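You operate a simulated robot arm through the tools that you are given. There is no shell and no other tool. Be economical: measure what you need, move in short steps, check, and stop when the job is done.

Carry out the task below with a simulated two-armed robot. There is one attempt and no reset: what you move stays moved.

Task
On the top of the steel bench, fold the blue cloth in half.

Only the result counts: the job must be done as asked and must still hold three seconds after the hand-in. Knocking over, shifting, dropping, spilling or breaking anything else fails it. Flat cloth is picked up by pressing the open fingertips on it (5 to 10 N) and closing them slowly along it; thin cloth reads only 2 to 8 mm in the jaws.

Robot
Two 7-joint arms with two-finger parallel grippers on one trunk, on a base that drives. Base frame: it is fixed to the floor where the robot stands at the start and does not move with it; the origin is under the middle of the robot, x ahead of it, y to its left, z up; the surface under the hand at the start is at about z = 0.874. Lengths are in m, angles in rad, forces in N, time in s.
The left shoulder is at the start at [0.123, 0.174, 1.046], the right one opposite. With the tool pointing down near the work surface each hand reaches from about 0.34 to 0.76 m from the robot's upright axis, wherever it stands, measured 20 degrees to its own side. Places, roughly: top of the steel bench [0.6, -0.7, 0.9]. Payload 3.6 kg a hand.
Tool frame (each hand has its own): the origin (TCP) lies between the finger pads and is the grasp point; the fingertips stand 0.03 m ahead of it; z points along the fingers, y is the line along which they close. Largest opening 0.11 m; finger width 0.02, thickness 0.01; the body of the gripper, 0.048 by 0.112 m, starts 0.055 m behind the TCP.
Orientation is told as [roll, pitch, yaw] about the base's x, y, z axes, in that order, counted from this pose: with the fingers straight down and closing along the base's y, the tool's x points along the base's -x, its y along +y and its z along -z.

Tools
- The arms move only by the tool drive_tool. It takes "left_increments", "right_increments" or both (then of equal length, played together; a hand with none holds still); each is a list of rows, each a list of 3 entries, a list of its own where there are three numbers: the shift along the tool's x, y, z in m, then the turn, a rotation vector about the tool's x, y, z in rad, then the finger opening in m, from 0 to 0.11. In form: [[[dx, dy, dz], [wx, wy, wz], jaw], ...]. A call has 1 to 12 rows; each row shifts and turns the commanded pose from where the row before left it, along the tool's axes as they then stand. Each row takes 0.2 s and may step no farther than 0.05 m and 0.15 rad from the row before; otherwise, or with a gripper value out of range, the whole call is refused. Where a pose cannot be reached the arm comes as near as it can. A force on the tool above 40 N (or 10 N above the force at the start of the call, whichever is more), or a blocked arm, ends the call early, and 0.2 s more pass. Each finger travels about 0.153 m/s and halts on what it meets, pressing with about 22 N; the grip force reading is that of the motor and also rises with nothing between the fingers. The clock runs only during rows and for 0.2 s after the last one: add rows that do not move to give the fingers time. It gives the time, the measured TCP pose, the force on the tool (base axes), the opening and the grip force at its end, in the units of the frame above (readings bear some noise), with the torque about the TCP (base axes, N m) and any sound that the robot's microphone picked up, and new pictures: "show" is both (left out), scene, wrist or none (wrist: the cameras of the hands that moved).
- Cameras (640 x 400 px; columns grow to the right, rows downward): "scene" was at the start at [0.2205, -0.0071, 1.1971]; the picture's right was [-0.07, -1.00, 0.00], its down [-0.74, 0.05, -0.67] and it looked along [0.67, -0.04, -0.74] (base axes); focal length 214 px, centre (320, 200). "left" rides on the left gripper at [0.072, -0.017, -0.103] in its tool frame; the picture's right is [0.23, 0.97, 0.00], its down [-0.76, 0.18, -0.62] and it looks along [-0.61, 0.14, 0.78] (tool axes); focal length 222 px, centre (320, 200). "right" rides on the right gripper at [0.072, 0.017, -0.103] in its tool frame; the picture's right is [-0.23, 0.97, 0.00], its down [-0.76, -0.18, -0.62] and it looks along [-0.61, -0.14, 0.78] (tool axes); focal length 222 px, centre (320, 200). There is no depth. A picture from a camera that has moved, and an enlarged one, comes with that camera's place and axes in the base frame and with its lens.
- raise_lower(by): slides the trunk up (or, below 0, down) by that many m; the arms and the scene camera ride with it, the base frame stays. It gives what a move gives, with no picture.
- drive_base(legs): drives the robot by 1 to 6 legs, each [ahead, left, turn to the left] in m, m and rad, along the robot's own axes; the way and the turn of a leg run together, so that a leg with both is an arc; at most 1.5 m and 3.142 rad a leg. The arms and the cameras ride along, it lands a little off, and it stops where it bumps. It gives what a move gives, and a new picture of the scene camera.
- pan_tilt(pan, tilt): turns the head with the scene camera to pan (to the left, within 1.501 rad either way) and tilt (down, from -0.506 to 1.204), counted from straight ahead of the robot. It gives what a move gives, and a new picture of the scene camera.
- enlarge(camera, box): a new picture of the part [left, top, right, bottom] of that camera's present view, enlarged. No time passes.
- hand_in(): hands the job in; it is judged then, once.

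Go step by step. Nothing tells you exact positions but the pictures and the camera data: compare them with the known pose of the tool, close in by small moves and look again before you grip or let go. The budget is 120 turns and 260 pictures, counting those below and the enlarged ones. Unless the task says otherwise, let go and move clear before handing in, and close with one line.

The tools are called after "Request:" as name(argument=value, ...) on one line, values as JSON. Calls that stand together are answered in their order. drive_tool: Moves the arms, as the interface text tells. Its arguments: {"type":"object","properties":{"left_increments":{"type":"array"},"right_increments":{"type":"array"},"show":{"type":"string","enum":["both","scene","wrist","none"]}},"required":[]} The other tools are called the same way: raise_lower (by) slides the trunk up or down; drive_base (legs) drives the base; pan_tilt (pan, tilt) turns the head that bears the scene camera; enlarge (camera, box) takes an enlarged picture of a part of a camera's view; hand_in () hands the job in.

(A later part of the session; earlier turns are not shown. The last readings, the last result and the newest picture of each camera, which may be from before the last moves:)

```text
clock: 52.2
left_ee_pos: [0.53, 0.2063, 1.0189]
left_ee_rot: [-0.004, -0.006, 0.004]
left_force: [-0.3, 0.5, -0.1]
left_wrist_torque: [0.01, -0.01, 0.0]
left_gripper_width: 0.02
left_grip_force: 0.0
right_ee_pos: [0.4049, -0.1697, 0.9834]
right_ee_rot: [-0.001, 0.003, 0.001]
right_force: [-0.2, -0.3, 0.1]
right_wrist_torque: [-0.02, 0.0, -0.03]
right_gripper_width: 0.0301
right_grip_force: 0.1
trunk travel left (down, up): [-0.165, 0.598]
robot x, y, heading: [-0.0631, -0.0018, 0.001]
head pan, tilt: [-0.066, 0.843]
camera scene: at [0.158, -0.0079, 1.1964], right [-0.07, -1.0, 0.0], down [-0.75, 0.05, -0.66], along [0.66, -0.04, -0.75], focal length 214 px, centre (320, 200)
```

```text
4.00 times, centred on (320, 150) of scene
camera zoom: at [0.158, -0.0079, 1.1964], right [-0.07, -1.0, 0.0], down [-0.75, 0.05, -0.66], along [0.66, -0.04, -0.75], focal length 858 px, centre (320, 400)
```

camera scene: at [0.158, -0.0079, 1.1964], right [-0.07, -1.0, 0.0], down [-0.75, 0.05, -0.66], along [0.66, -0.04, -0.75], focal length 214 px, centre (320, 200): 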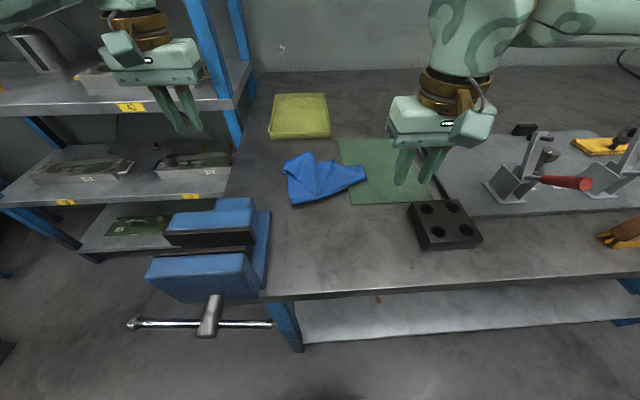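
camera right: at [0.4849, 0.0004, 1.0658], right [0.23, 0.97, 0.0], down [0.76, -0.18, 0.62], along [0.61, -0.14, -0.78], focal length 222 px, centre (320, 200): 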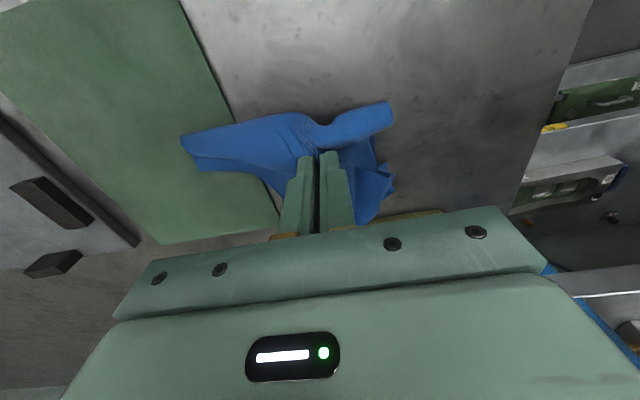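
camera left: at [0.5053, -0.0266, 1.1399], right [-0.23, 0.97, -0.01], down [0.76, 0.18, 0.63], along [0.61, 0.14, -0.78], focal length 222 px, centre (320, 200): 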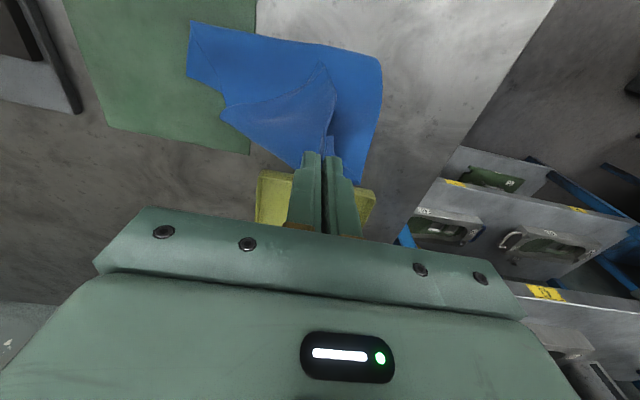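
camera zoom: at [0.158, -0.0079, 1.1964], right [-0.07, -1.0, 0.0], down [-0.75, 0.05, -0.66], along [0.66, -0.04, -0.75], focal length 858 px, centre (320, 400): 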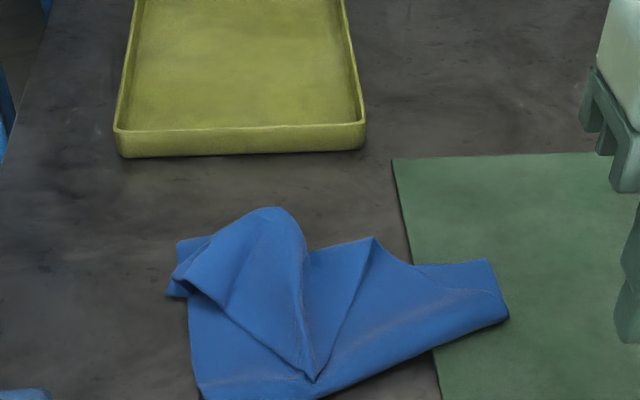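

The near-right corner tip now lies at about (0.453, −0.024), near the crease. I try a lighter, narrower pinch so that only the top flap is taken.

Request:
drive_tool(right_increments=[[[-0.012, 0.04, 0.01], [0, 0, 0], 0.016], [[-0.015, 0.04, 0.02], [0, 0, 0], 0.016], [[-0.015, 0.04, 0.02], [0, 0, 0], 0.016], [[-0.015, 0.026, 0.015], [0, 0, 0], 0.016], [[0, 0, 0], [0, 0, 0], 0.016]])

Request:
enlarge(camera="right", box=[200, 80, 440, 230])

```text
clock: 53.4
left_ee_pos: [0.5303, 0.2055, 1.0205]
left_ee_rot: [-0.004, -0.009, 0.003]
left_force: [0.4, 0.2, -0.1]
left_wrist_torque: [0.0, -0.02, 0.03]
left_gripper_width: 0.0197
left_grip_force: 0.1
right_ee_pos: [0.466, -0.0209, 0.9169]
right_ee_rot: [0.0, -0.001, 0.0]
right_force: [-0.2, 0.4, 0.6]
right_wrist_torque: [-0.01, -0.01, 0.02]
right_gripper_width: 0.0158
right_grip_force: 0.0
trunk travel left (down, up): [-0.165, 0.598]
robot x, y, heading: [-0.0649, -0.0008, -0.002]
head pan, tilt: [-0.066, 0.843]
camera scene: at [0.1578, -0.0077, 1.1965], right [-0.07, -1.0, 0.0], down [-0.75, 0.05, -0.67], along [0.66, -0.04, -0.75], focal length 214 px, centre (320, 200)
camera right: at [0.3926, -0.005, 1.0207], right [0.23, 0.97, 0.0], down [0.76, -0.18, 0.62], along [0.61, -0.14, -0.78], focal length 222 px, centre (320, 200)
```

scene: 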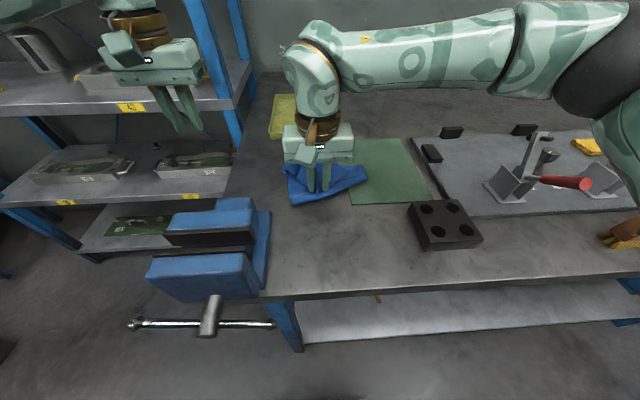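
right: 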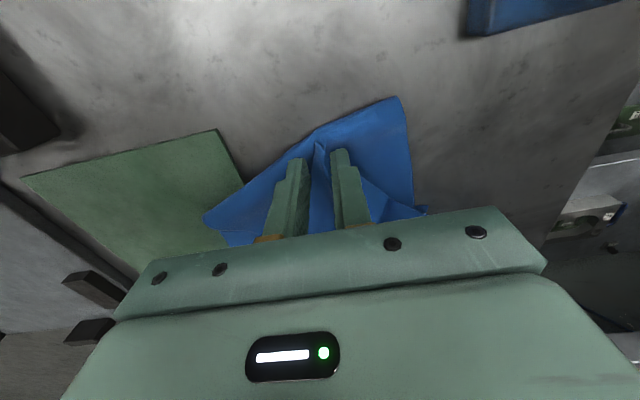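

```text
2.67 times, centred on (320, 155) of right
camera zoom: at [0.3926, -0.005, 1.0207], right [0.23, 0.97, 0.0], down [0.76, -0.18, 0.62], along [0.61, -0.14, -0.78], focal length 592 px, centre (320, 320)
```

zoom: 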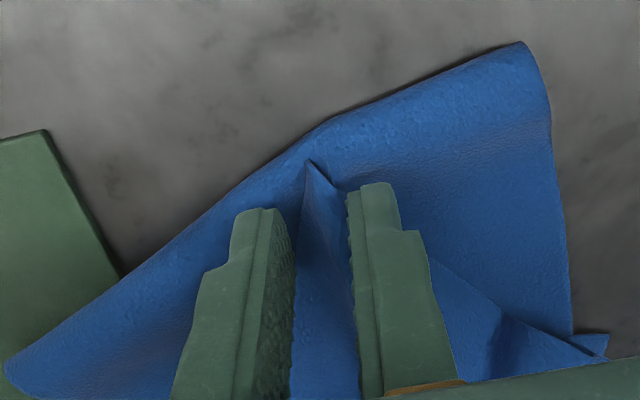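

The tip stands up as a small ridge right between the fingers, so I can close on it without pressing.

Request:
drive_tool(right_increments=[[[0, 0, 0.006], [0, 0, 0], 0.016], [[0, 0, 0.0045], [0, 0, 0], 0.016], [[0, 0, 0], [0, 0, 0], 0.012], [[0, 0, 0], [0, 0, 0], 0.008], [[0, 0, 0], [0, 0, 0], 0.004], [[0, 0, 0], [0, 0, 0], 0.0], [[0, 0, 0], [0, 0, 0], 0.0]], show="none")

Request:
drive_tool(right_increments=[[[0, 0, -0.015], [0, 0, 0], 0], [[0, 0, -0.015], [0, 0, 0], 0], [[0, 0, -0.01], [0, 0, 0], 0], [[0, 0, 0], [0, 0, 0], 0]])

Request:
enlarge(camera="right", box=[160, 80, 440, 255])

```text
clock: 55.0
left_ee_pos: [0.529, 0.2052, 1.0191]
left_ee_rot: [-0.004, -0.006, 0.003]
left_force: [0.6, -0.4, 0.4]
left_wrist_torque: [0.03, 0.01, 0.02]
left_gripper_width: 0.0198
left_grip_force: 0.0
right_ee_pos: [0.465, -0.0233, 0.9056]
right_ee_rot: [-0.001, 0.001, 0.002]
right_force: [-0.1, 0.4, -0.1]
right_wrist_torque: [-0.01, -0.02, 0.01]
right_gripper_width: 0.0034
right_grip_force: 21.7
trunk travel left (down, up): [-0.165, 0.598]
robot x, y, heading: [-0.0624, 0.0017, 0.0]
head pan, tilt: [-0.066, 0.843]
```

```text
clock: 56.0
left_ee_pos: [0.5306, 0.2062, 1.0189]
left_ee_rot: [-0.003, -0.007, 0.003]
left_force: [-0.4, -0.4, 0.1]
left_wrist_torque: [-0.01, 0.01, -0.01]
left_gripper_width: 0.0202
left_grip_force: 0.0
right_ee_pos: [0.4627, -0.0221, 0.9479]
right_ee_rot: [0.0, 0.003, 0.0]
right_force: [1.1, -0.1, -0.1]
right_wrist_torque: [0.02, -0.01, 0.02]
right_gripper_width: 0.0034
right_grip_force: 21.8
trunk travel left (down, up): [-0.165, 0.598]
robot x, y, heading: [-0.0665, 0.0014, 0.001]
head pan, tilt: [-0.066, 0.843]
camera scene: at [0.1581, -0.0075, 1.1964], right [-0.07, -1.0, 0.0], down [-0.75, 0.05, -0.66], along [0.66, -0.04, -0.75], focal length 214 px, centre (320, 200)
camera right: at [0.3898, -0.0039, 1.0511], right [0.23, 0.97, 0.0], down [0.76, -0.18, 0.62], along [0.61, -0.14, -0.78], focal length 222 px, centre (320, 200)
```

scene: 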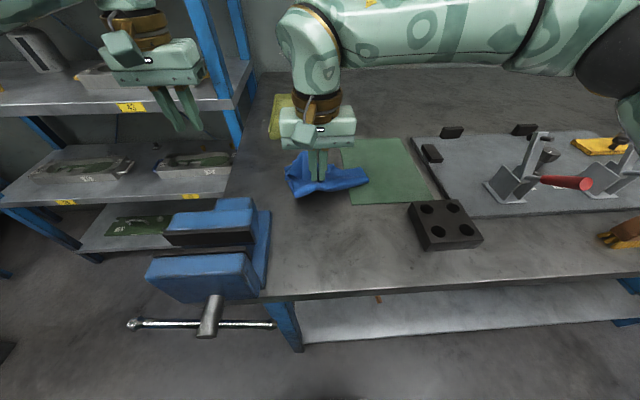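
right: 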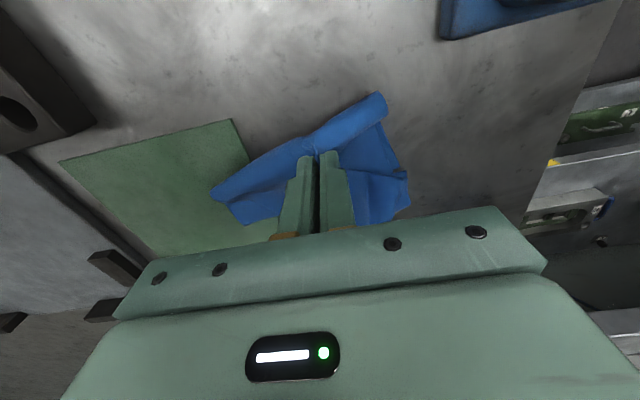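

```text
2.29 times, centred on (300, 168) of right
camera zoom: at [0.3898, -0.0039, 1.0511], right [0.23, 0.97, 0.0], down [0.76, -0.18, 0.62], along [0.61, -0.14, -0.78], focal length 508 px, centre (366, 274)
```

zoom: 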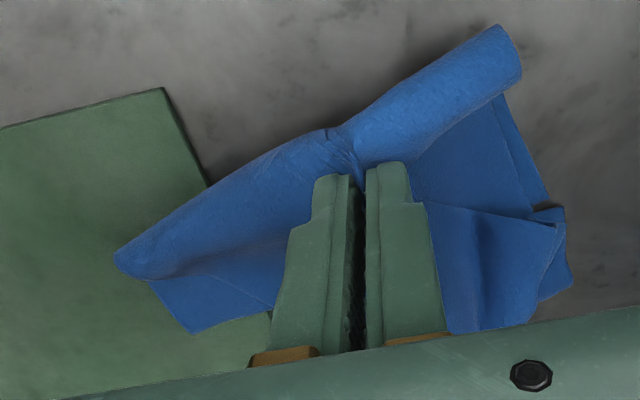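

Again both creased layers came along. I set it down, withdraw the right hand, and look for a free left corner to lift the whole cloth by, so that gravity unfolds it.

Request:
drive_tool(right_increments=[[[0.01, 0, 0.015], [0, 0, 0], 0], [[0.01, 0, 0.015], [0, 0, 0], 0], [[0.01, 0, 0.01], [0, 0, 0], 0], [[0, 0, 0], [0, 0, 0], 0.01], [[0, 0, 0], [0, 0, 0], 0.04], [[0, 0, -0.02], [0, 0, 0], 0.04], [[0, 0, -0.04], [0, 0, 0], 0.04], [[0.02, -0.04, -0.01], [0, 0, 0], 0.03], [[0.02, -0.04, 0], [0, 0, 0], 0.03], [[0, -0.04, 0], [0, 0, 0], 0.03], [[0, -0.04, 0], [0, 0, 0], 0.03]], show="scene")

Request:
enlarge(camera="scene", box=[250, 120, 410, 220])

```text
clock: 58.4
left_ee_pos: [0.53, 0.2042, 1.019]
left_ee_rot: [-0.003, -0.01, 0.004]
left_force: [0.2, 0.5, 0.5]
left_wrist_torque: [0.02, 0.0, 0.02]
left_gripper_width: 0.02
left_grip_force: 0.2
right_ee_pos: [0.391, -0.1815, 0.9766]
right_ee_rot: [0.001, 0.002, 0.0]
right_force: [-0.4, -0.8, 0.2]
right_wrist_torque: [0.0, -0.01, -0.03]
right_gripper_width: 0.0302
right_grip_force: 0.0
trunk travel left (down, up): [-0.165, 0.598]
robot x, y, heading: [-0.0659, -0.0004, 0.002]
head pan, tilt: [-0.066, 0.843]
camera scene: at [0.1575, -0.0083, 1.1965], right [-0.07, -1.0, 0.0], down [-0.74, 0.05, -0.67], along [0.66, -0.04, -0.75], focal length 214 px, centre (320, 200)
```

scene: 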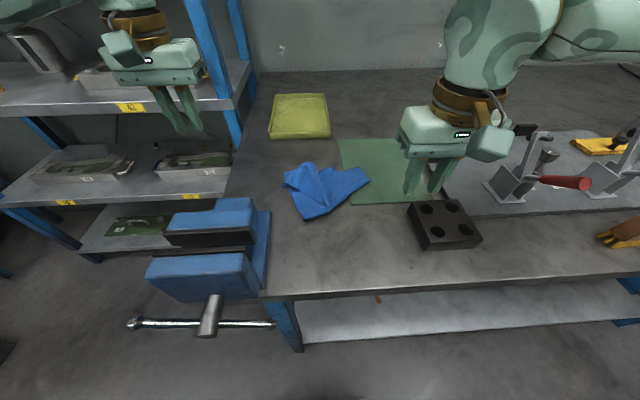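

```text
4.00 times, centred on (330, 170) of scene
camera zoom: at [0.1575, -0.0083, 1.1965], right [-0.07, -1.0, 0.0], down [-0.74, 0.05, -0.67], along [0.66, -0.04, -0.75], focal length 858 px, centre (280, 320)
```

zoom: 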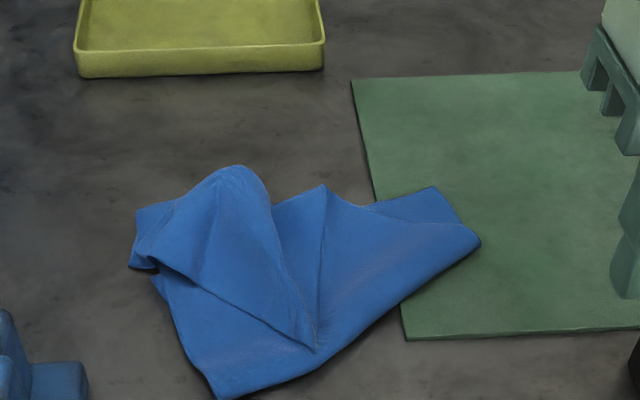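

The far-left corner (0.531, 0.049) and near-left corner (0.487, 0.050) lie close together, which is what a folded cloth needs. I will gather both in the left jaw, closing along x, so I turn the left hand by 90° nearby.

Request:
drive_tool(left_increments=[[[0.005, -0.04, 0.01], [0, 0, 0.1], 0.05], [[0.005, -0.04, 0.01], [0, 0, 0.15], 0.08], [[0, 0, 0], [0, 0, 0.15], 0.08], [[0, 0, 0], [0, 0, 0.15], 0.08], [[0, 0, 0], [0, 0, 0.15], 0.08], [[0, 0, 0], [0, 0, 0.15], 0.08], [[0, 0, 0], [0, 0, 0.15], 0.08], [[0, 0, 0], [0, 0, 0.15], 0.08], [[0, 0, 0], [0, 0, 0.15], 0.08], [[0, 0, 0], [0, 0, 0.15], 0.08], [[0, 0, 0], [0, 0, 0.12], 0.08], [[0, 0, 0], [0, 0, 0], 0.08]])

```text
clock: 61.0
left_ee_pos: [0.5153, 0.1264, 1.0066]
left_ee_rot: [0.008, -0.003, -1.567]
left_force: [-0.5, 0.4, 0.5]
left_wrist_torque: [0.02, -0.01, -0.01]
left_gripper_width: 0.0802
left_grip_force: 0.1
right_ee_pos: [0.3922, -0.1817, 0.9771]
right_ee_rot: [-0.001, 0.0, -0.001]
right_force: [0.3, 0.6, 0.0]
right_wrist_torque: [0.03, -0.03, -0.01]
right_gripper_width: 0.0301
right_grip_force: 0.0
trunk travel left (down, up): [-0.165, 0.598]
robot x, y, heading: [-0.0668, 0.0006, -0.0]
head pan, tilt: [-0.066, 0.843]
camera scene: at [0.1579, -0.0077, 1.1964], right [-0.07, -1.0, 0.0], down [-0.75, 0.05, -0.66], along [0.66, -0.04, -0.75], focal length 214 px, centre (320, 200)
camera left: at [0.4992, 0.1989, 1.1081], right [0.97, 0.23, 0.01], down [0.17, -0.76, 0.63], along [0.15, -0.61, -0.78], focal length 222 px, centre (320, 200)
```

scene: 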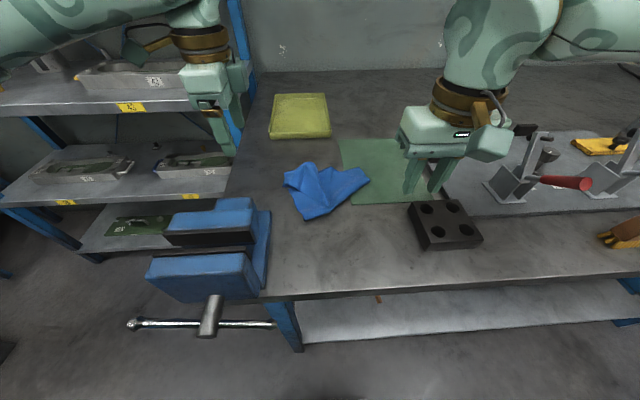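
left: 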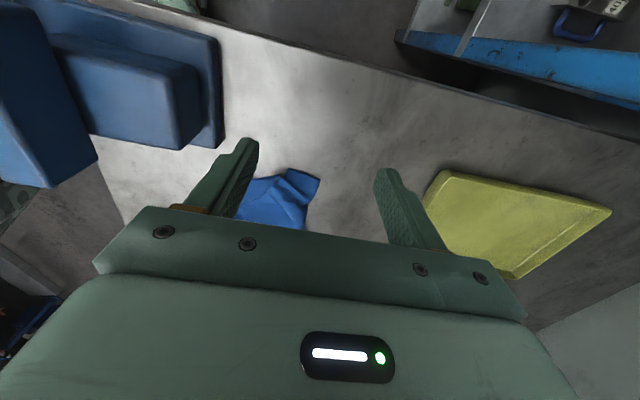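

Turning worked and the left camera now looks across the cloth. I move nearer and look.

Request:
drive_tool(left_increments=[[[-0.02, 0, 0.02], [0, 0, 0], 0.08], [[-0.02, 0, 0.02], [0, 0, 0], 0.08], [[0, 0, 0], [0, 0, 0], 0.08]], show="none")

Request:
enlarge(camera="left", box=[160, 60, 480, 260])

```text
clock: 61.8
left_ee_pos: [0.5185, 0.0864, 0.9646]
left_ee_rot: [0.009, -0.007, -1.566]
left_force: [-0.7, -0.4, -0.1]
left_wrist_torque: [0.01, 0.04, 0.01]
left_gripper_width: 0.0799
left_grip_force: 0.1
right_ee_pos: [0.3905, -0.1809, 0.9779]
right_ee_rot: [0.001, 0.001, 0.001]
right_force: [-0.1, -0.6, 0.3]
right_wrist_torque: [-0.02, 0.02, 0.02]
right_gripper_width: 0.0301
right_grip_force: 0.1
trunk travel left (down, up): [-0.165, 0.598]
robot x, y, heading: [-0.0684, -0.0016, 0.004]
head pan, tilt: [-0.066, 0.843]
```

```text
2.00 times, centred on (320, 160) of left
camera zoom: at [0.5012, 0.1585, 1.0673], right [0.97, 0.23, 0.01], down [0.18, -0.76, 0.63], along [0.15, -0.61, -0.78], focal length 444 px, centre (320, 280)
```

zoom: 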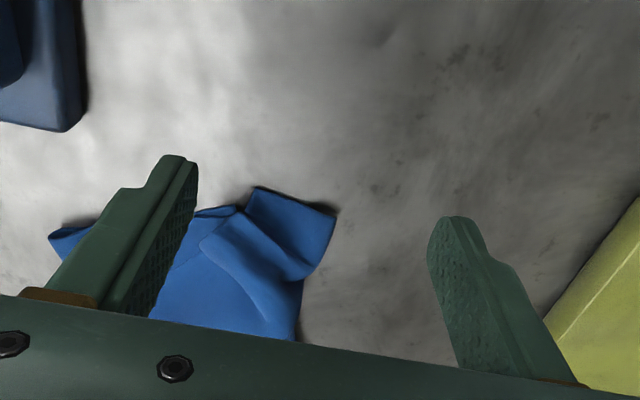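

Both left corners lie within a strip from x 0.496 to 0.534 at y ≈ 0.057. I straddle that strip and descend.

Request:
drive_tool(left_increments=[[[-0.014, -0.001, 0.018], [0, 0, 0], 0.064], [[-0.014, -0.001, 0.018], [0, 0, 0], 0.064], [[-0.013, -0.001, 0.018], [0, 0, 0], 0.064], [[0, 0, 0.004], [0, 0, 0], 0.064], [[0, 0, 0], [0, 0, 0], 0.064]])

Request:
enlarge(camera="left", box=[160, 60, 480, 260])

```text
clock: 63.0
left_ee_pos: [0.5142, 0.0455, 0.905]
left_ee_rot: [0.007, -0.005, -1.567]
left_force: [0.7, -0.4, -0.6]
left_wrist_torque: [0.02, -0.02, -0.01]
left_gripper_width: 0.064
left_grip_force: 0.0
right_ee_pos: [0.3921, -0.1821, 0.9769]
right_ee_rot: [0.0, 0.002, 0.0]
right_force: [-0.2, 0.4, -0.5]
right_wrist_torque: [0.0, 0.04, -0.02]
right_gripper_width: 0.0301
right_grip_force: 0.1
trunk travel left (down, up): [-0.165, 0.598]
robot x, y, heading: [-0.0657, 0.0033, 0.002]
head pan, tilt: [-0.066, 0.843]
camera scene: at [0.158, -0.0078, 1.1964], right [-0.07, -1.0, 0.0], down [-0.75, 0.05, -0.66], along [0.66, -0.04, -0.75], focal length 214 px, centre (320, 200)
camera left: at [0.4979, 0.1179, 1.009], right [0.97, 0.23, 0.01], down [0.18, -0.76, 0.63], along [0.15, -0.61, -0.78], focal length 222 px, centre (320, 200)
```

scene: 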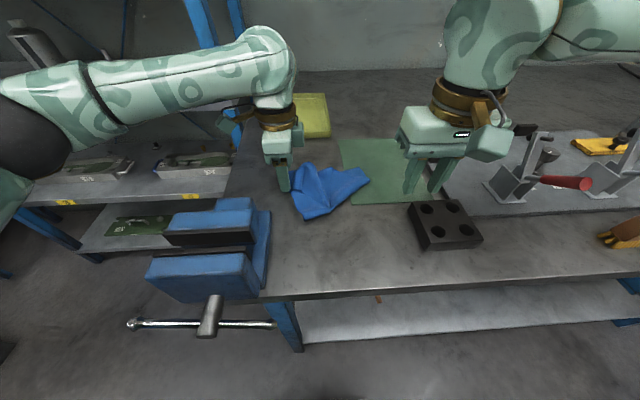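
left: 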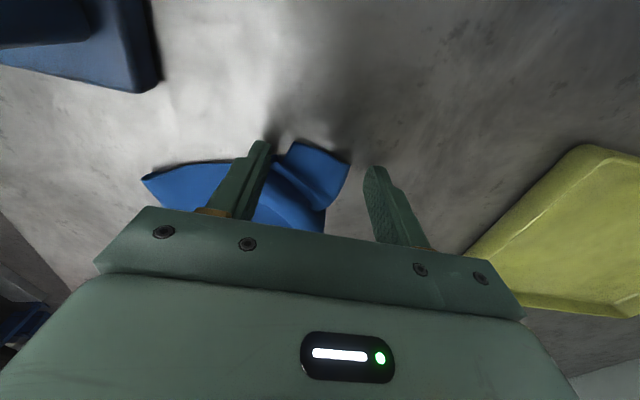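

```text
2.00 times, centred on (320, 160) of left
camera zoom: at [0.4979, 0.1179, 1.009], right [0.97, 0.23, 0.01], down [0.18, -0.76, 0.63], along [0.15, -0.61, -0.78], focal length 444 px, centre (320, 280)
```

zoom: 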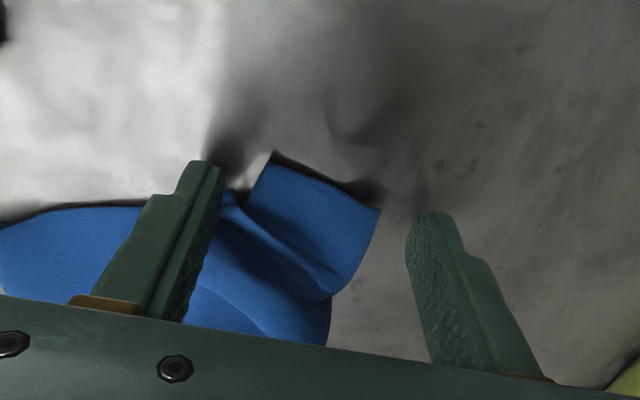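

The strip is straddled. I lower to light contact and close slowly.

Request:
drive_tool(left_increments=[[[0, 0, 0.002], [0, 0, 0], 0.064], [[0, 0, 0.001], [0, 0, 0], 0.058], [[0, 0, 0], [0, 0, 0], 0.05], [[0, 0, 0], [0, 0, 0], 0.042], [[0, 0, 0], [0, 0, 0], 0.034], [[0, 0, 0], [0, 0, 0], 0.026], [[0, 0, 0], [0, 0, 0], 0.019], [[0, 0, 0], [0, 0, 0], 0.012], [[0, 0, 0], [0, 0, 0], 0.006], [[0, 0, 0], [0, 0, 0], 0.0], [[0, 0, 0], [0, 0, 0], 0], [[0, 0, 0], [0, 0, 0], 0]])

Request:
enlarge(camera="left", box=[160, 60, 480, 260])

```text
clock: 65.6
left_ee_pos: [0.5145, 0.0461, 0.9042]
left_ee_rot: [0.006, -0.002, -1.568]
left_force: [-0.6, -0.2, 0.4]
left_wrist_torque: [0.03, -0.03, 0.0]
left_gripper_width: 0.0038
left_grip_force: 22.0
right_ee_pos: [0.3917, -0.182, 0.9774]
right_ee_rot: [0.0, 0.002, -0.001]
right_force: [-0.4, -0.4, -0.2]
right_wrist_torque: [-0.02, 0.0, 0.0]
right_gripper_width: 0.0302
right_grip_force: 0.1
trunk travel left (down, up): [-0.165, 0.598]
robot x, y, heading: [-0.0672, -0.0015, 0.008]
head pan, tilt: [-0.066, 0.843]
camera scene: at [0.1579, -0.0078, 1.1964], right [-0.07, -1.0, 0.0], down [-0.75, 0.05, -0.67], along [0.66, -0.04, -0.75], focal length 214 px, centre (320, 200)
camera left: at [0.4971, 0.1188, 1.0066], right [0.97, 0.23, 0.01], down [0.18, -0.76, 0.63], along [0.15, -0.61, -0.78], focal length 222 px, centre (320, 200)
```

scene: 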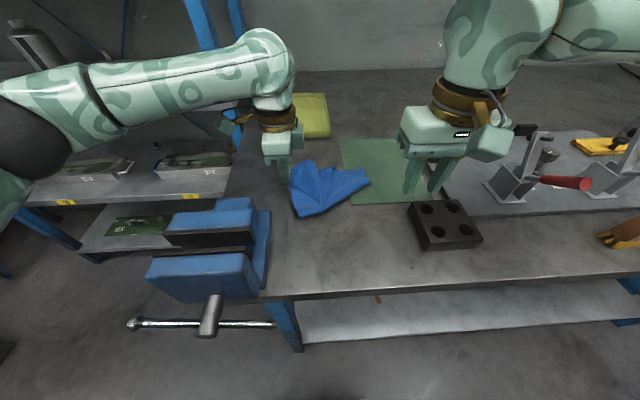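
left: 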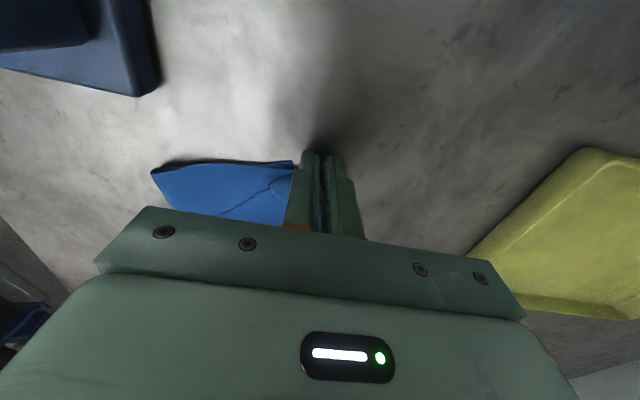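

```text
2.00 times, centred on (320, 160) of left
camera zoom: at [0.4971, 0.1188, 1.0066], right [0.97, 0.23, 0.01], down [0.18, -0.76, 0.63], along [0.15, -0.61, -0.78], focal length 444 px, centre (320, 280)
```

zoom: 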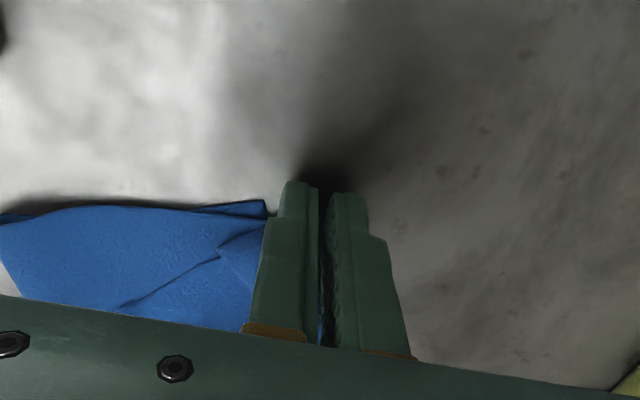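

Held at 3.8 mm. I lift with the trunk, which keeps the posture, and look at how the cloth hangs.

Request:
raise_lower(by=0.2)

Request:
pan_tilt(pan=0.0, tilt=0.9)

Request:
enlarge(camera="right", box=[0, 0, 640, 400])

```text
clock: 67.8
left_ee_pos: [0.5161, 0.0448, 1.1038]
left_ee_rot: [0.008, -0.004, -1.565]
left_force: [0.4, -0.4, -0.7]
left_wrist_torque: [-0.05, -0.02, -0.01]
left_gripper_width: 0.0038
left_grip_force: 21.7
right_ee_pos: [0.3922, -0.1815, 1.1757]
right_ee_rot: [-0.001, 0.002, 0.001]
right_force: [0.1, 0.0, 1.3]
right_wrist_torque: [0.0, 0.04, -0.01]
right_gripper_width: 0.0299
right_grip_force: 0.2
trunk travel left (down, up): [-0.365, 0.398]
robot x, y, heading: [-0.0665, -0.0012, -0.005]
head pan, tilt: [-0.066, 0.843]
```

```text
clock: 68.4
left_ee_pos: [0.5144, 0.0454, 1.1029]
left_ee_rot: [0.006, -0.004, -1.567]
left_force: [-0.9, 0.0, 0.2]
left_wrist_torque: [0.01, 0.03, -0.02]
left_gripper_width: 0.0034
left_grip_force: 22.2
right_ee_pos: [0.394, -0.1805, 1.1774]
right_ee_rot: [-0.001, 0.0, 0.0]
right_force: [-0.1, 0.4, 0.1]
right_wrist_torque: [0.0, 0.0, -0.01]
right_gripper_width: 0.0302
right_grip_force: 0.1
trunk travel left (down, up): [-0.365, 0.398]
robot x, y, heading: [-0.0651, -0.0009, 0.002]
head pan, tilt: [0.0, 0.901]
camera scene: at [0.0632, -0.0026, 1.3981], right [0.0, -1.0, 0.0], down [-0.78, 0.0, -0.62], along [0.62, 0.0, -0.78], focal length 214 px, centre (320, 200)
```

scene: 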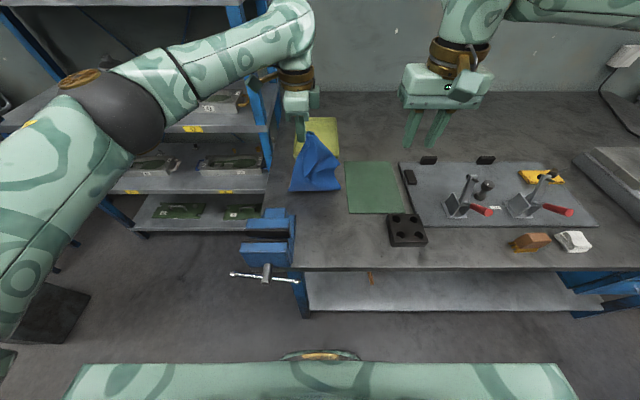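

```text
1.00 times, centred on (320, 200) of right (not enlarged: the box is as wide or as high as the picture)
camera zoom: at [0.32, -0.1635, 1.2809], right [0.23, 0.97, 0.0], down [0.76, -0.18, 0.62], along [0.61, -0.14, -0.78], focal length 222 px, centre (320, 200)
```

zoom: 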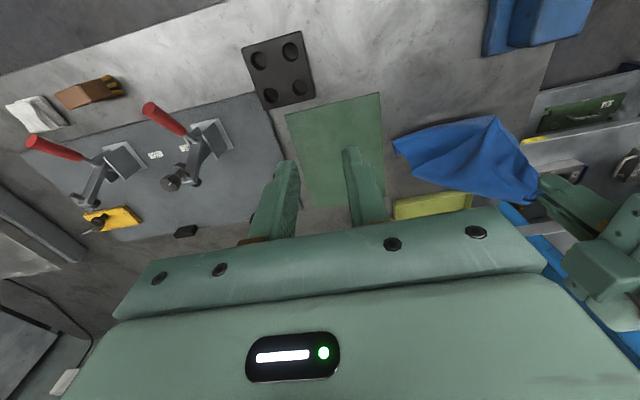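

Request:
enlarge(camera="scene", box=[270, 110, 370, 200])

Request:
enlarge(camera="right", box=[380, 90, 580, 215])

Request:
enlarge(camera="left", box=[160, 60, 480, 260])

```text
4.44 times, centred on (320, 155) of scene
camera zoom: at [0.0632, -0.0026, 1.3981], right [0.0, -1.0, 0.0], down [-0.78, 0.0, -0.62], along [0.62, 0.0, -0.78], focal length 953 px, centre (320, 400)
```

zoom: 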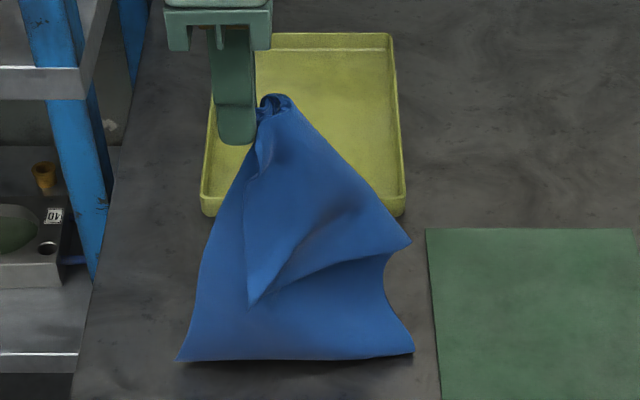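

```text
3.20 times, centred on (480, 152) of right
camera zoom: at [0.32, -0.1635, 1.2809], right [0.23, 0.97, 0.0], down [0.76, -0.18, 0.62], along [0.61, -0.14, -0.78], focal length 711 px, centre (-192, 352)
```

zoom: 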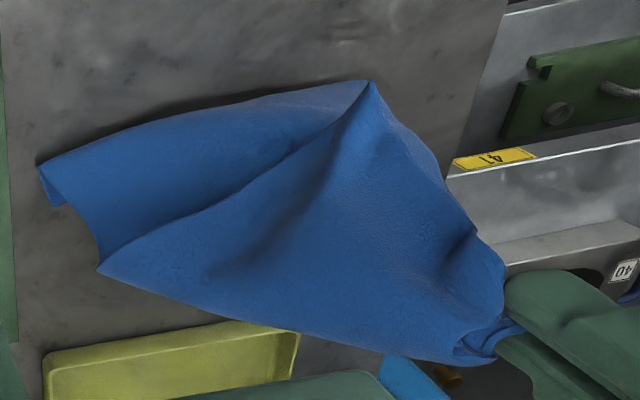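

```text
2.00 times, centred on (320, 160) of left
camera zoom: at [0.4974, 0.1175, 1.2067], right [0.97, 0.23, 0.01], down [0.18, -0.76, 0.63], along [0.15, -0.61, -0.78], focal length 444 px, centre (320, 280)
```

zoom: 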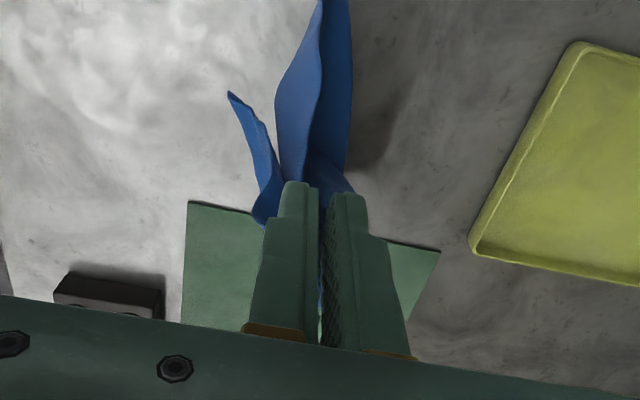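

The near-right corner now hangs free at about (0.466, 0.037, 0.986), with both left corners in the left jaw. I tilt the right hand forward so it can reach under the left hand and take that dangling corner.

Request:
drive_tool(right_increments=[[[0.01, 0, 0.04], [0, 0, 0], 0.05], [[0.01, 0, 0.04], [0, 0, 0], 0.05], [[0, 0, 0.04], [0, 0, 0], 0.05], [[0, 0, 0.02], [0, -0.15, 0], 0.05], [[0, 0, 0], [0, -0.15, 0], 0.05], [[0, 0, 0], [0, -0.15, 0], 0.05], [[0, 0, 0], [0, -0.15, 0], 0.05], [[0, 0, 0], [0, -0.15, 0], 0.05], [[0, 0, 0], [0, -0.15, 0], 0.05], [[0, 0.04, 0], [0, 0, 0], 0.05], [[0, 0.04, 0], [0, 0, 0], 0.05], [[0, 0, 0], [0, 0, 0], 0.05]])

```text
clock: 71.0
left_ee_pos: [0.5143, 0.044, 1.1028]
left_ee_rot: [0.009, -0.004, -1.567]
left_force: [0.3, -0.6, -0.7]
left_wrist_torque: [0.01, 0.0, -0.06]
left_gripper_width: 0.0039
left_grip_force: 21.8
right_ee_pos: [0.3707, -0.1052, 1.035]
right_ee_rot: [0.001, -0.699, -0.001]
right_force: [-0.1, -0.4, -0.7]
right_wrist_torque: [-0.02, 0.02, 0.0]
right_gripper_width: 0.05
right_grip_force: 0.1
right hand out of reach, approached as far as the arm can: row 8, 9
trunk travel left (down, up): [-0.365, 0.398]
robot x, y, heading: [-0.0669, -0.0013, 0.001]
head pan, tilt: [0.0, 0.901]
camera scene: at [0.063, -0.0034, 1.3981], right [0.0, -1.0, 0.0], down [-0.78, 0.0, -0.62], along [0.62, 0.0, -0.78], focal length 214 px, centre (320, 200)
camera right: at [0.2478, -0.0869, 1.0693], right [0.18, 0.97, 0.15], down [0.18, -0.18, 0.97], along [0.97, -0.14, -0.21], focal length 222 px, centre (320, 200)
```

scene: 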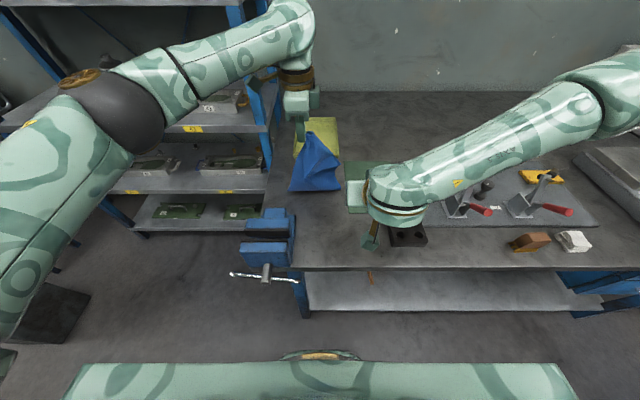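
right: 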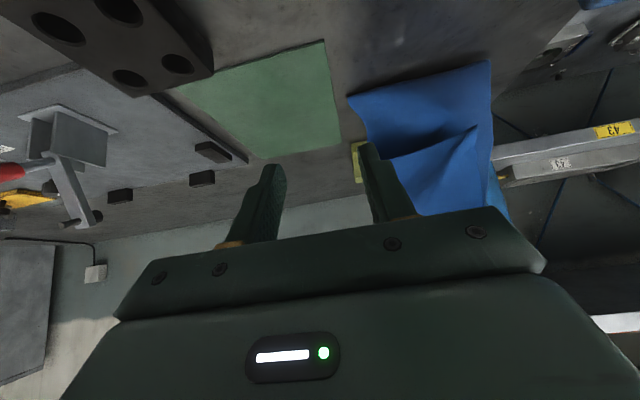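

The camera confirms the tip at (0.466, 0.038, 0.98). I line up with it, then look before advancing.

Request:
drive_tool(right_increments=[[[0.009, 0.034, 0.007], [0, 0, 0], 0.05], [[0.009, 0.034, 0.007], [0, 0, 0], 0.05], [[0.009, 0.034, 0.007], [0, 0, 0], 0.05], [[0.008, 0.034, 0.007], [0, 0, 0], 0.05], [[0, 0, 0], [0, 0, 0], 0.05]])

```text
clock: 72.2
left_ee_pos: [0.5146, 0.0443, 1.1036]
left_ee_rot: [0.008, -0.004, -1.568]
left_force: [-0.4, -0.1, -0.9]
left_wrist_torque: [0.05, -0.04, 0.02]
left_gripper_width: 0.0038
left_grip_force: 21.9
right_ee_pos: [0.3644, 0.0326, 0.9914]
right_ee_rot: [-0.001, -0.698, -0.001]
right_force: [-0.8, 0.0, -0.4]
right_wrist_torque: [0.0, 0.0, -0.01]
right_gripper_width: 0.0499
right_grip_force: 0.0
trunk travel left (down, up): [-0.365, 0.398]
robot x, y, heading: [-0.0699, 0.0, 0.002]
head pan, tilt: [0.0, 0.901]
camera scene: at [0.0631, -0.0033, 1.3981], right [0.0, -1.0, 0.0], down [-0.78, 0.0, -0.62], along [0.62, 0.0, -0.78], focal length 214 px, centre (320, 200)
camera right: at [0.242, 0.0504, 1.0241], right [0.18, 0.97, 0.15], down [0.18, -0.18, 0.97], along [0.97, -0.14, -0.21], focal length 222 px, centre (320, 200)
```

scene: 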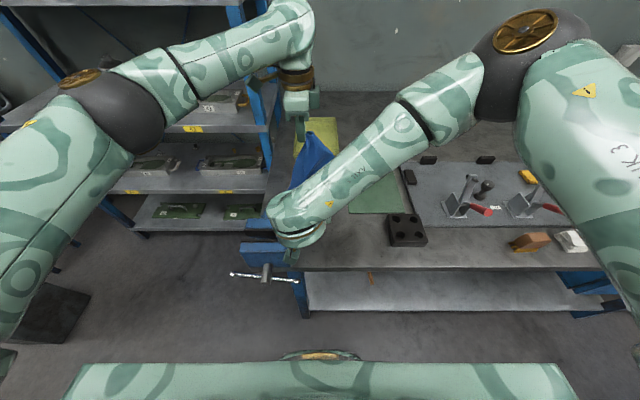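
right: 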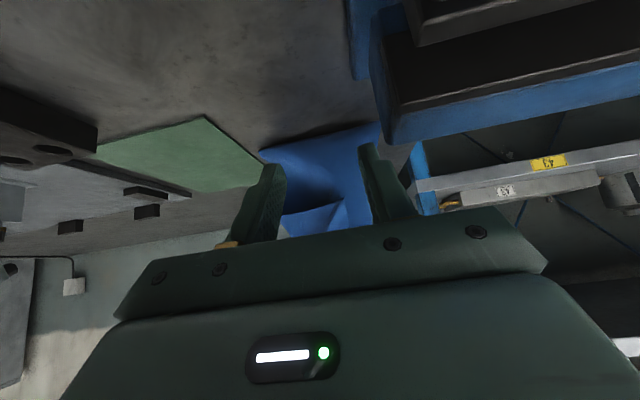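

The tip hangs between the fingers ahead. I advance toward it.

Request:
drive_tool(right_increments=[[[-0.0186, 0.002, 0.0234], [0, 0, 0], 0.05], [[-0.0186, 0.002, 0.0234], [0, 0, 0], 0.05], [[-0.0093, 0.001, 0.0117], [0, 0, 0], 0.05], [[0, 0, 0], [0, 0, 0], 0.05]])

Request:
enlarge(camera="right", box=[200, 80, 440, 230])

```text
clock: 73.2
left_ee_pos: [0.5124, 0.0443, 1.1051]
left_ee_rot: [0.007, -0.003, -1.567]
left_force: [-0.5, 0.8, -0.5]
left_wrist_torque: [0.02, -0.03, -0.01]
left_gripper_width: 0.0037
left_grip_force: 22.3
right_ee_pos: [0.439, 0.0386, 0.977]
right_ee_rot: [-0.002, -0.697, 0.0]
right_force: [0.0, 0.1, 0.7]
right_wrist_torque: [-0.03, -0.02, -0.02]
right_gripper_width: 0.0501
right_grip_force: 0.0
trunk travel left (down, up): [-0.365, 0.398]
robot x, y, heading: [-0.0621, -0.003, -0.002]
head pan, tilt: [0.0, 0.901]
camera scene: at [0.0631, -0.0025, 1.3981], right [0.0, -1.0, 0.0], down [-0.78, 0.0, -0.62], along [0.62, 0.0, -0.78], focal length 214 px, centre (320, 200)
camera right: at [0.3164, 0.0568, 1.0106], right [0.17, 0.97, 0.15], down [0.18, -0.18, 0.97], along [0.97, -0.14, -0.21], focal length 222 px, centre (320, 200)
```

scene: 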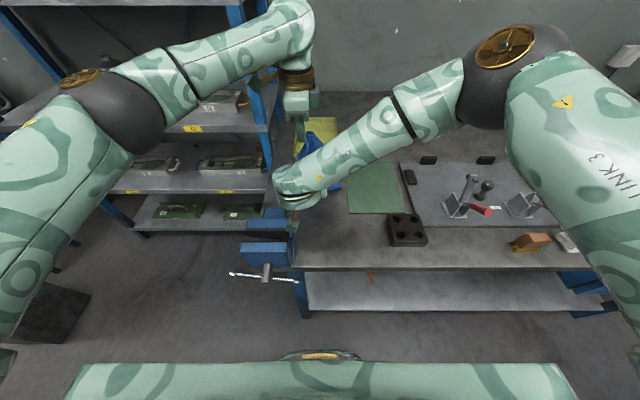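
right: 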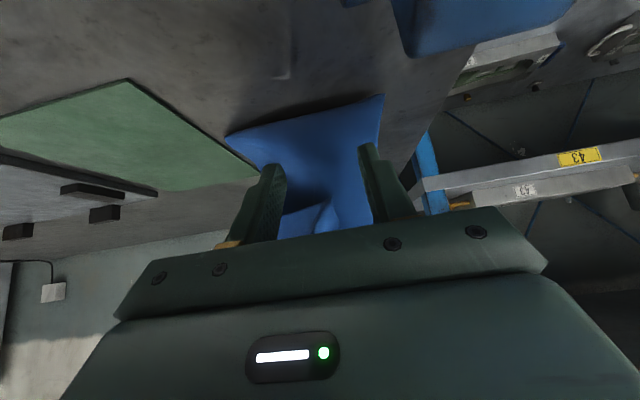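

```text
2.67 times, centred on (320, 155) of right
camera zoom: at [0.3164, 0.0568, 1.0106], right [0.17, 0.97, 0.15], down [0.18, -0.18, 0.97], along [0.97, -0.14, -0.21], focal length 592 px, centre (320, 320)
```

zoom: 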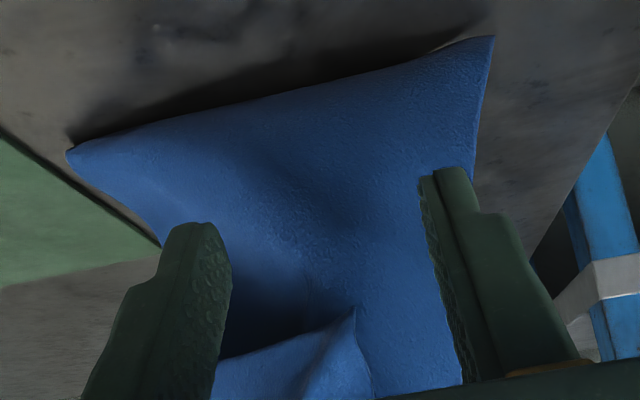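

The tip is slightly ahead and above the pads; I shift forward and up a little, then close.

Request:
drive_tool(right_increments=[[[-0.0134, 0.002, 0.004], [0, 0, 0], 0.05], [[-0.0134, 0.002, 0.004], [0, 0, 0], 0.05], [[0, 0, 0], [0, 0, 0], 0.05]], show="none")

Request:
enlarge(camera="right", box=[200, 80, 440, 230])

```text
clock: 74.0
left_ee_pos: [0.5133, 0.0453, 1.1035]
left_ee_rot: [0.009, -0.006, -1.564]
left_force: [0.2, 0.6, -0.1]
left_wrist_torque: [-0.01, 0.02, 0.02]
left_gripper_width: 0.004
left_grip_force: 21.6
right_ee_pos: [0.4643, 0.0432, 0.9892]
right_ee_rot: [-0.003, -0.699, -0.001]
right_force: [0.2, 0.3, -0.2]
right_wrist_torque: [-0.04, 0.01, 0.02]
right_gripper_width: 0.0502
right_grip_force: 0.0
trunk travel left (down, up): [-0.365, 0.398]
robot x, y, heading: [-0.0685, -0.0001, -0.002]
head pan, tilt: [0.0, 0.901]
```

```text
2.67 times, centred on (320, 155) of right
camera zoom: at [0.3416, 0.0596, 1.0223], right [0.17, 0.97, 0.15], down [0.18, -0.18, 0.97], along [0.97, -0.14, -0.21], focal length 592 px, centre (320, 320)
```

zoom: 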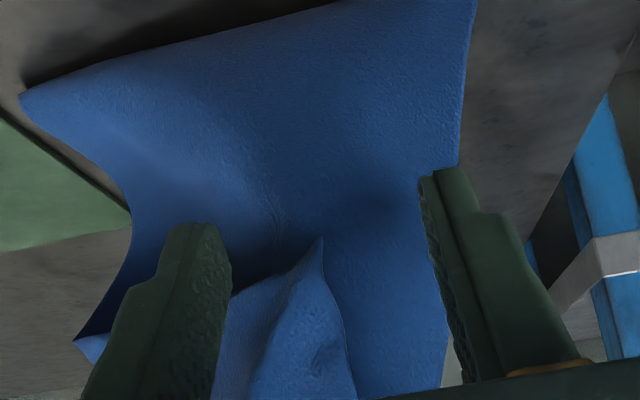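

The flap tip is between the pads; I close.

Request:
drive_tool(right_increments=[[[0, 0, 0], [0, 0, 0], 0.04], [[0, 0, 0], [0, 0, 0], 0.03], [[0, 0, 0], [0, 0, 0], 0.02], [[0, 0, 0], [0, 0, 0], 0.01], [[0, 0, 0], [0, 0, 0], 0.0], [[0, 0, 0], [0, 0, 0], 0.0], [[0, 0, 0], [0, 0, 0], 0.0]])

Request:
enlarge(camera="right", box=[200, 80, 440, 230])

```text
clock: 75.6
left_ee_pos: [0.5143, 0.0454, 1.1036]
left_ee_rot: [0.009, -0.003, -1.566]
left_force: [-0.8, -0.7, 0.2]
left_wrist_torque: [0.01, 0.02, -0.01]
left_gripper_width: 0.004
left_grip_force: 22.3
right_ee_pos: [0.4644, 0.0421, 0.9891]
right_ee_rot: [-0.002, -0.698, 0.001]
right_force: [0.0, 0.0, -0.2]
right_wrist_torque: [0.0, -0.02, 0.01]
right_gripper_width: 0.0021
right_grip_force: 22.2
trunk travel left (down, up): [-0.365, 0.398]
robot x, y, heading: [-0.0643, -0.0021, -0.001]
head pan, tilt: [0.0, 0.901]
camera scene: at [0.0632, -0.0024, 1.3981], right [0.0, -1.0, 0.0], down [-0.78, 0.0, -0.62], along [0.62, 0.0, -0.78], focal length 214 px, centre (320, 200)
camera right: at [0.3415, 0.0596, 1.0222], right [0.17, 0.97, 0.15], down [0.18, -0.18, 0.97], along [0.97, -0.14, -0.21], focal length 222 px, centre (320, 200)
```

scene: 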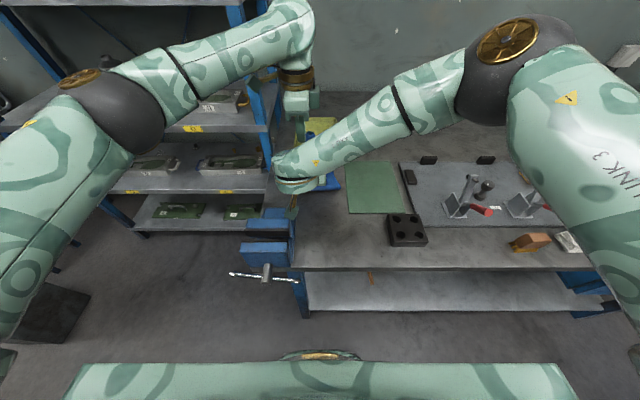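
right: 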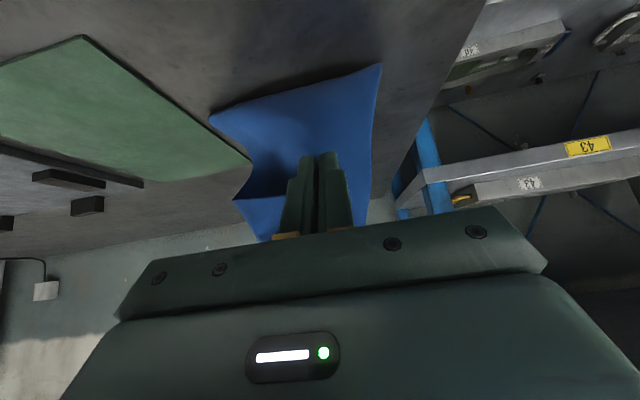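

```text
2.67 times, centred on (320, 155) of right
camera zoom: at [0.3415, 0.0596, 1.0222], right [0.17, 0.97, 0.15], down [0.18, -0.18, 0.97], along [0.97, -0.14, -0.21], focal length 592 px, centre (320, 320)
```

zoom: 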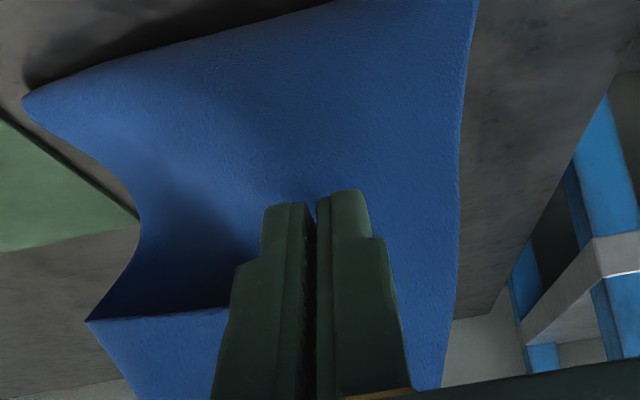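

The near-right corner is held (2.1 mm). I now move it to the right and up, level with the left hand, so the folded-over flap opens out.

Request:
drive_tool(right_increments=[[[0, -0.03, 0], [0, 0, 0], 0], [[-0.0187, -0.031, -0.005], [0, 0, 0], 0], [[-0.0187, -0.031, -0.005], [0, 0, 0], 0], [[-0.0187, -0.02, -0.005], [0, 0, 0], 0], [[-0.0187, -0.005, -0.005], [0, 0, 0], 0], [[0, 0, 0], [0, 0, 0], 0]])

Request:
enlarge(camera="scene", box=[270, 110, 370, 200])

```text
clock: 77.0
left_ee_pos: [0.5147, 0.046, 1.1034]
left_ee_rot: [0.006, -0.004, -1.566]
left_force: [-0.4, -1.0, 1.0]
left_wrist_torque: [0.01, 0.01, 0.01]
left_gripper_width: 0.0041
left_grip_force: 22.3
right_ee_pos: [0.5064, -0.075, 1.054]
right_ee_rot: [0.0, -0.699, 0.0]
right_force: [-0.2, -0.4, -0.2]
right_wrist_torque: [0.05, 0.03, 0.01]
right_gripper_width: 0.0017
right_grip_force: 22.3
trunk travel left (down, up): [-0.365, 0.398]
robot x, y, heading: [-0.0678, -0.0023, 0.001]
head pan, tilt: [0.0, 0.901]
camera scene: at [0.0632, -0.0025, 1.3981], right [0.0, -1.0, 0.0], down [-0.78, 0.0, -0.62], along [0.62, 0.0, -0.78], focal length 214 px, centre (320, 200)
camera right: at [0.3841, -0.0569, 1.0874], right [0.17, 0.97, 0.15], down [0.18, -0.18, 0.97], along [0.97, -0.14, -0.21], focal length 222 px, centre (320, 200)
```

scene: 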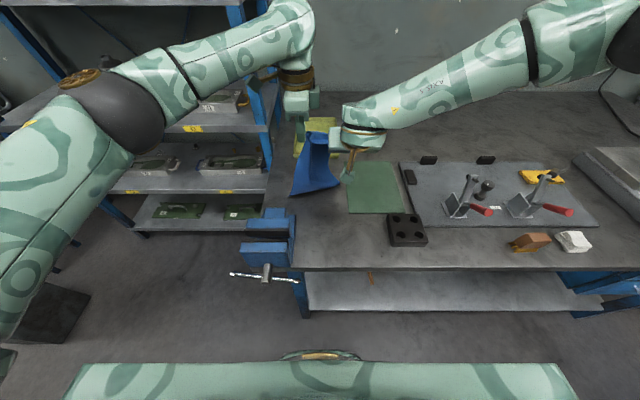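
right: 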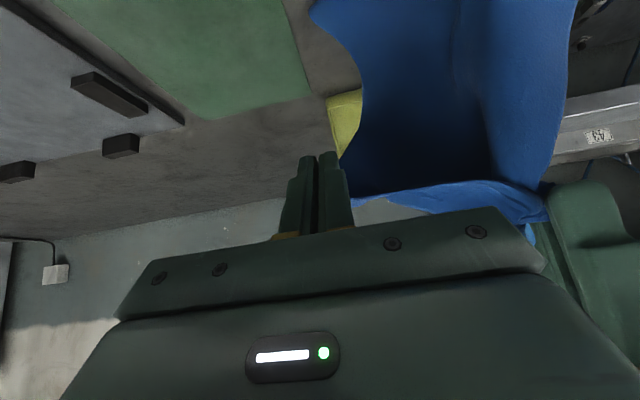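

```text
4.44 times, centred on (320, 155) of scene
camera zoom: at [0.0632, -0.0025, 1.3981], right [0.0, -1.0, 0.0], down [-0.78, 0.0, -0.62], along [0.62, 0.0, -0.78], focal length 953 px, centre (320, 400)
```

zoom: 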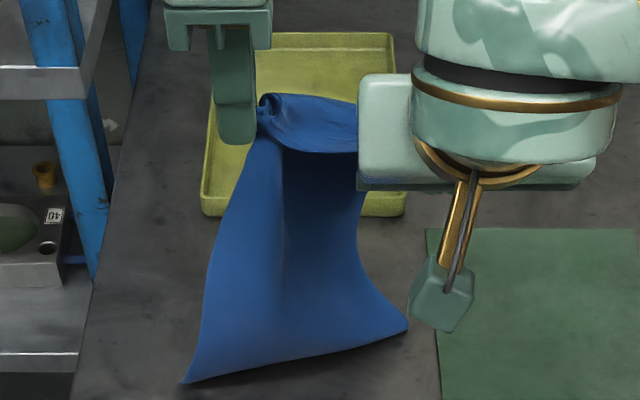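

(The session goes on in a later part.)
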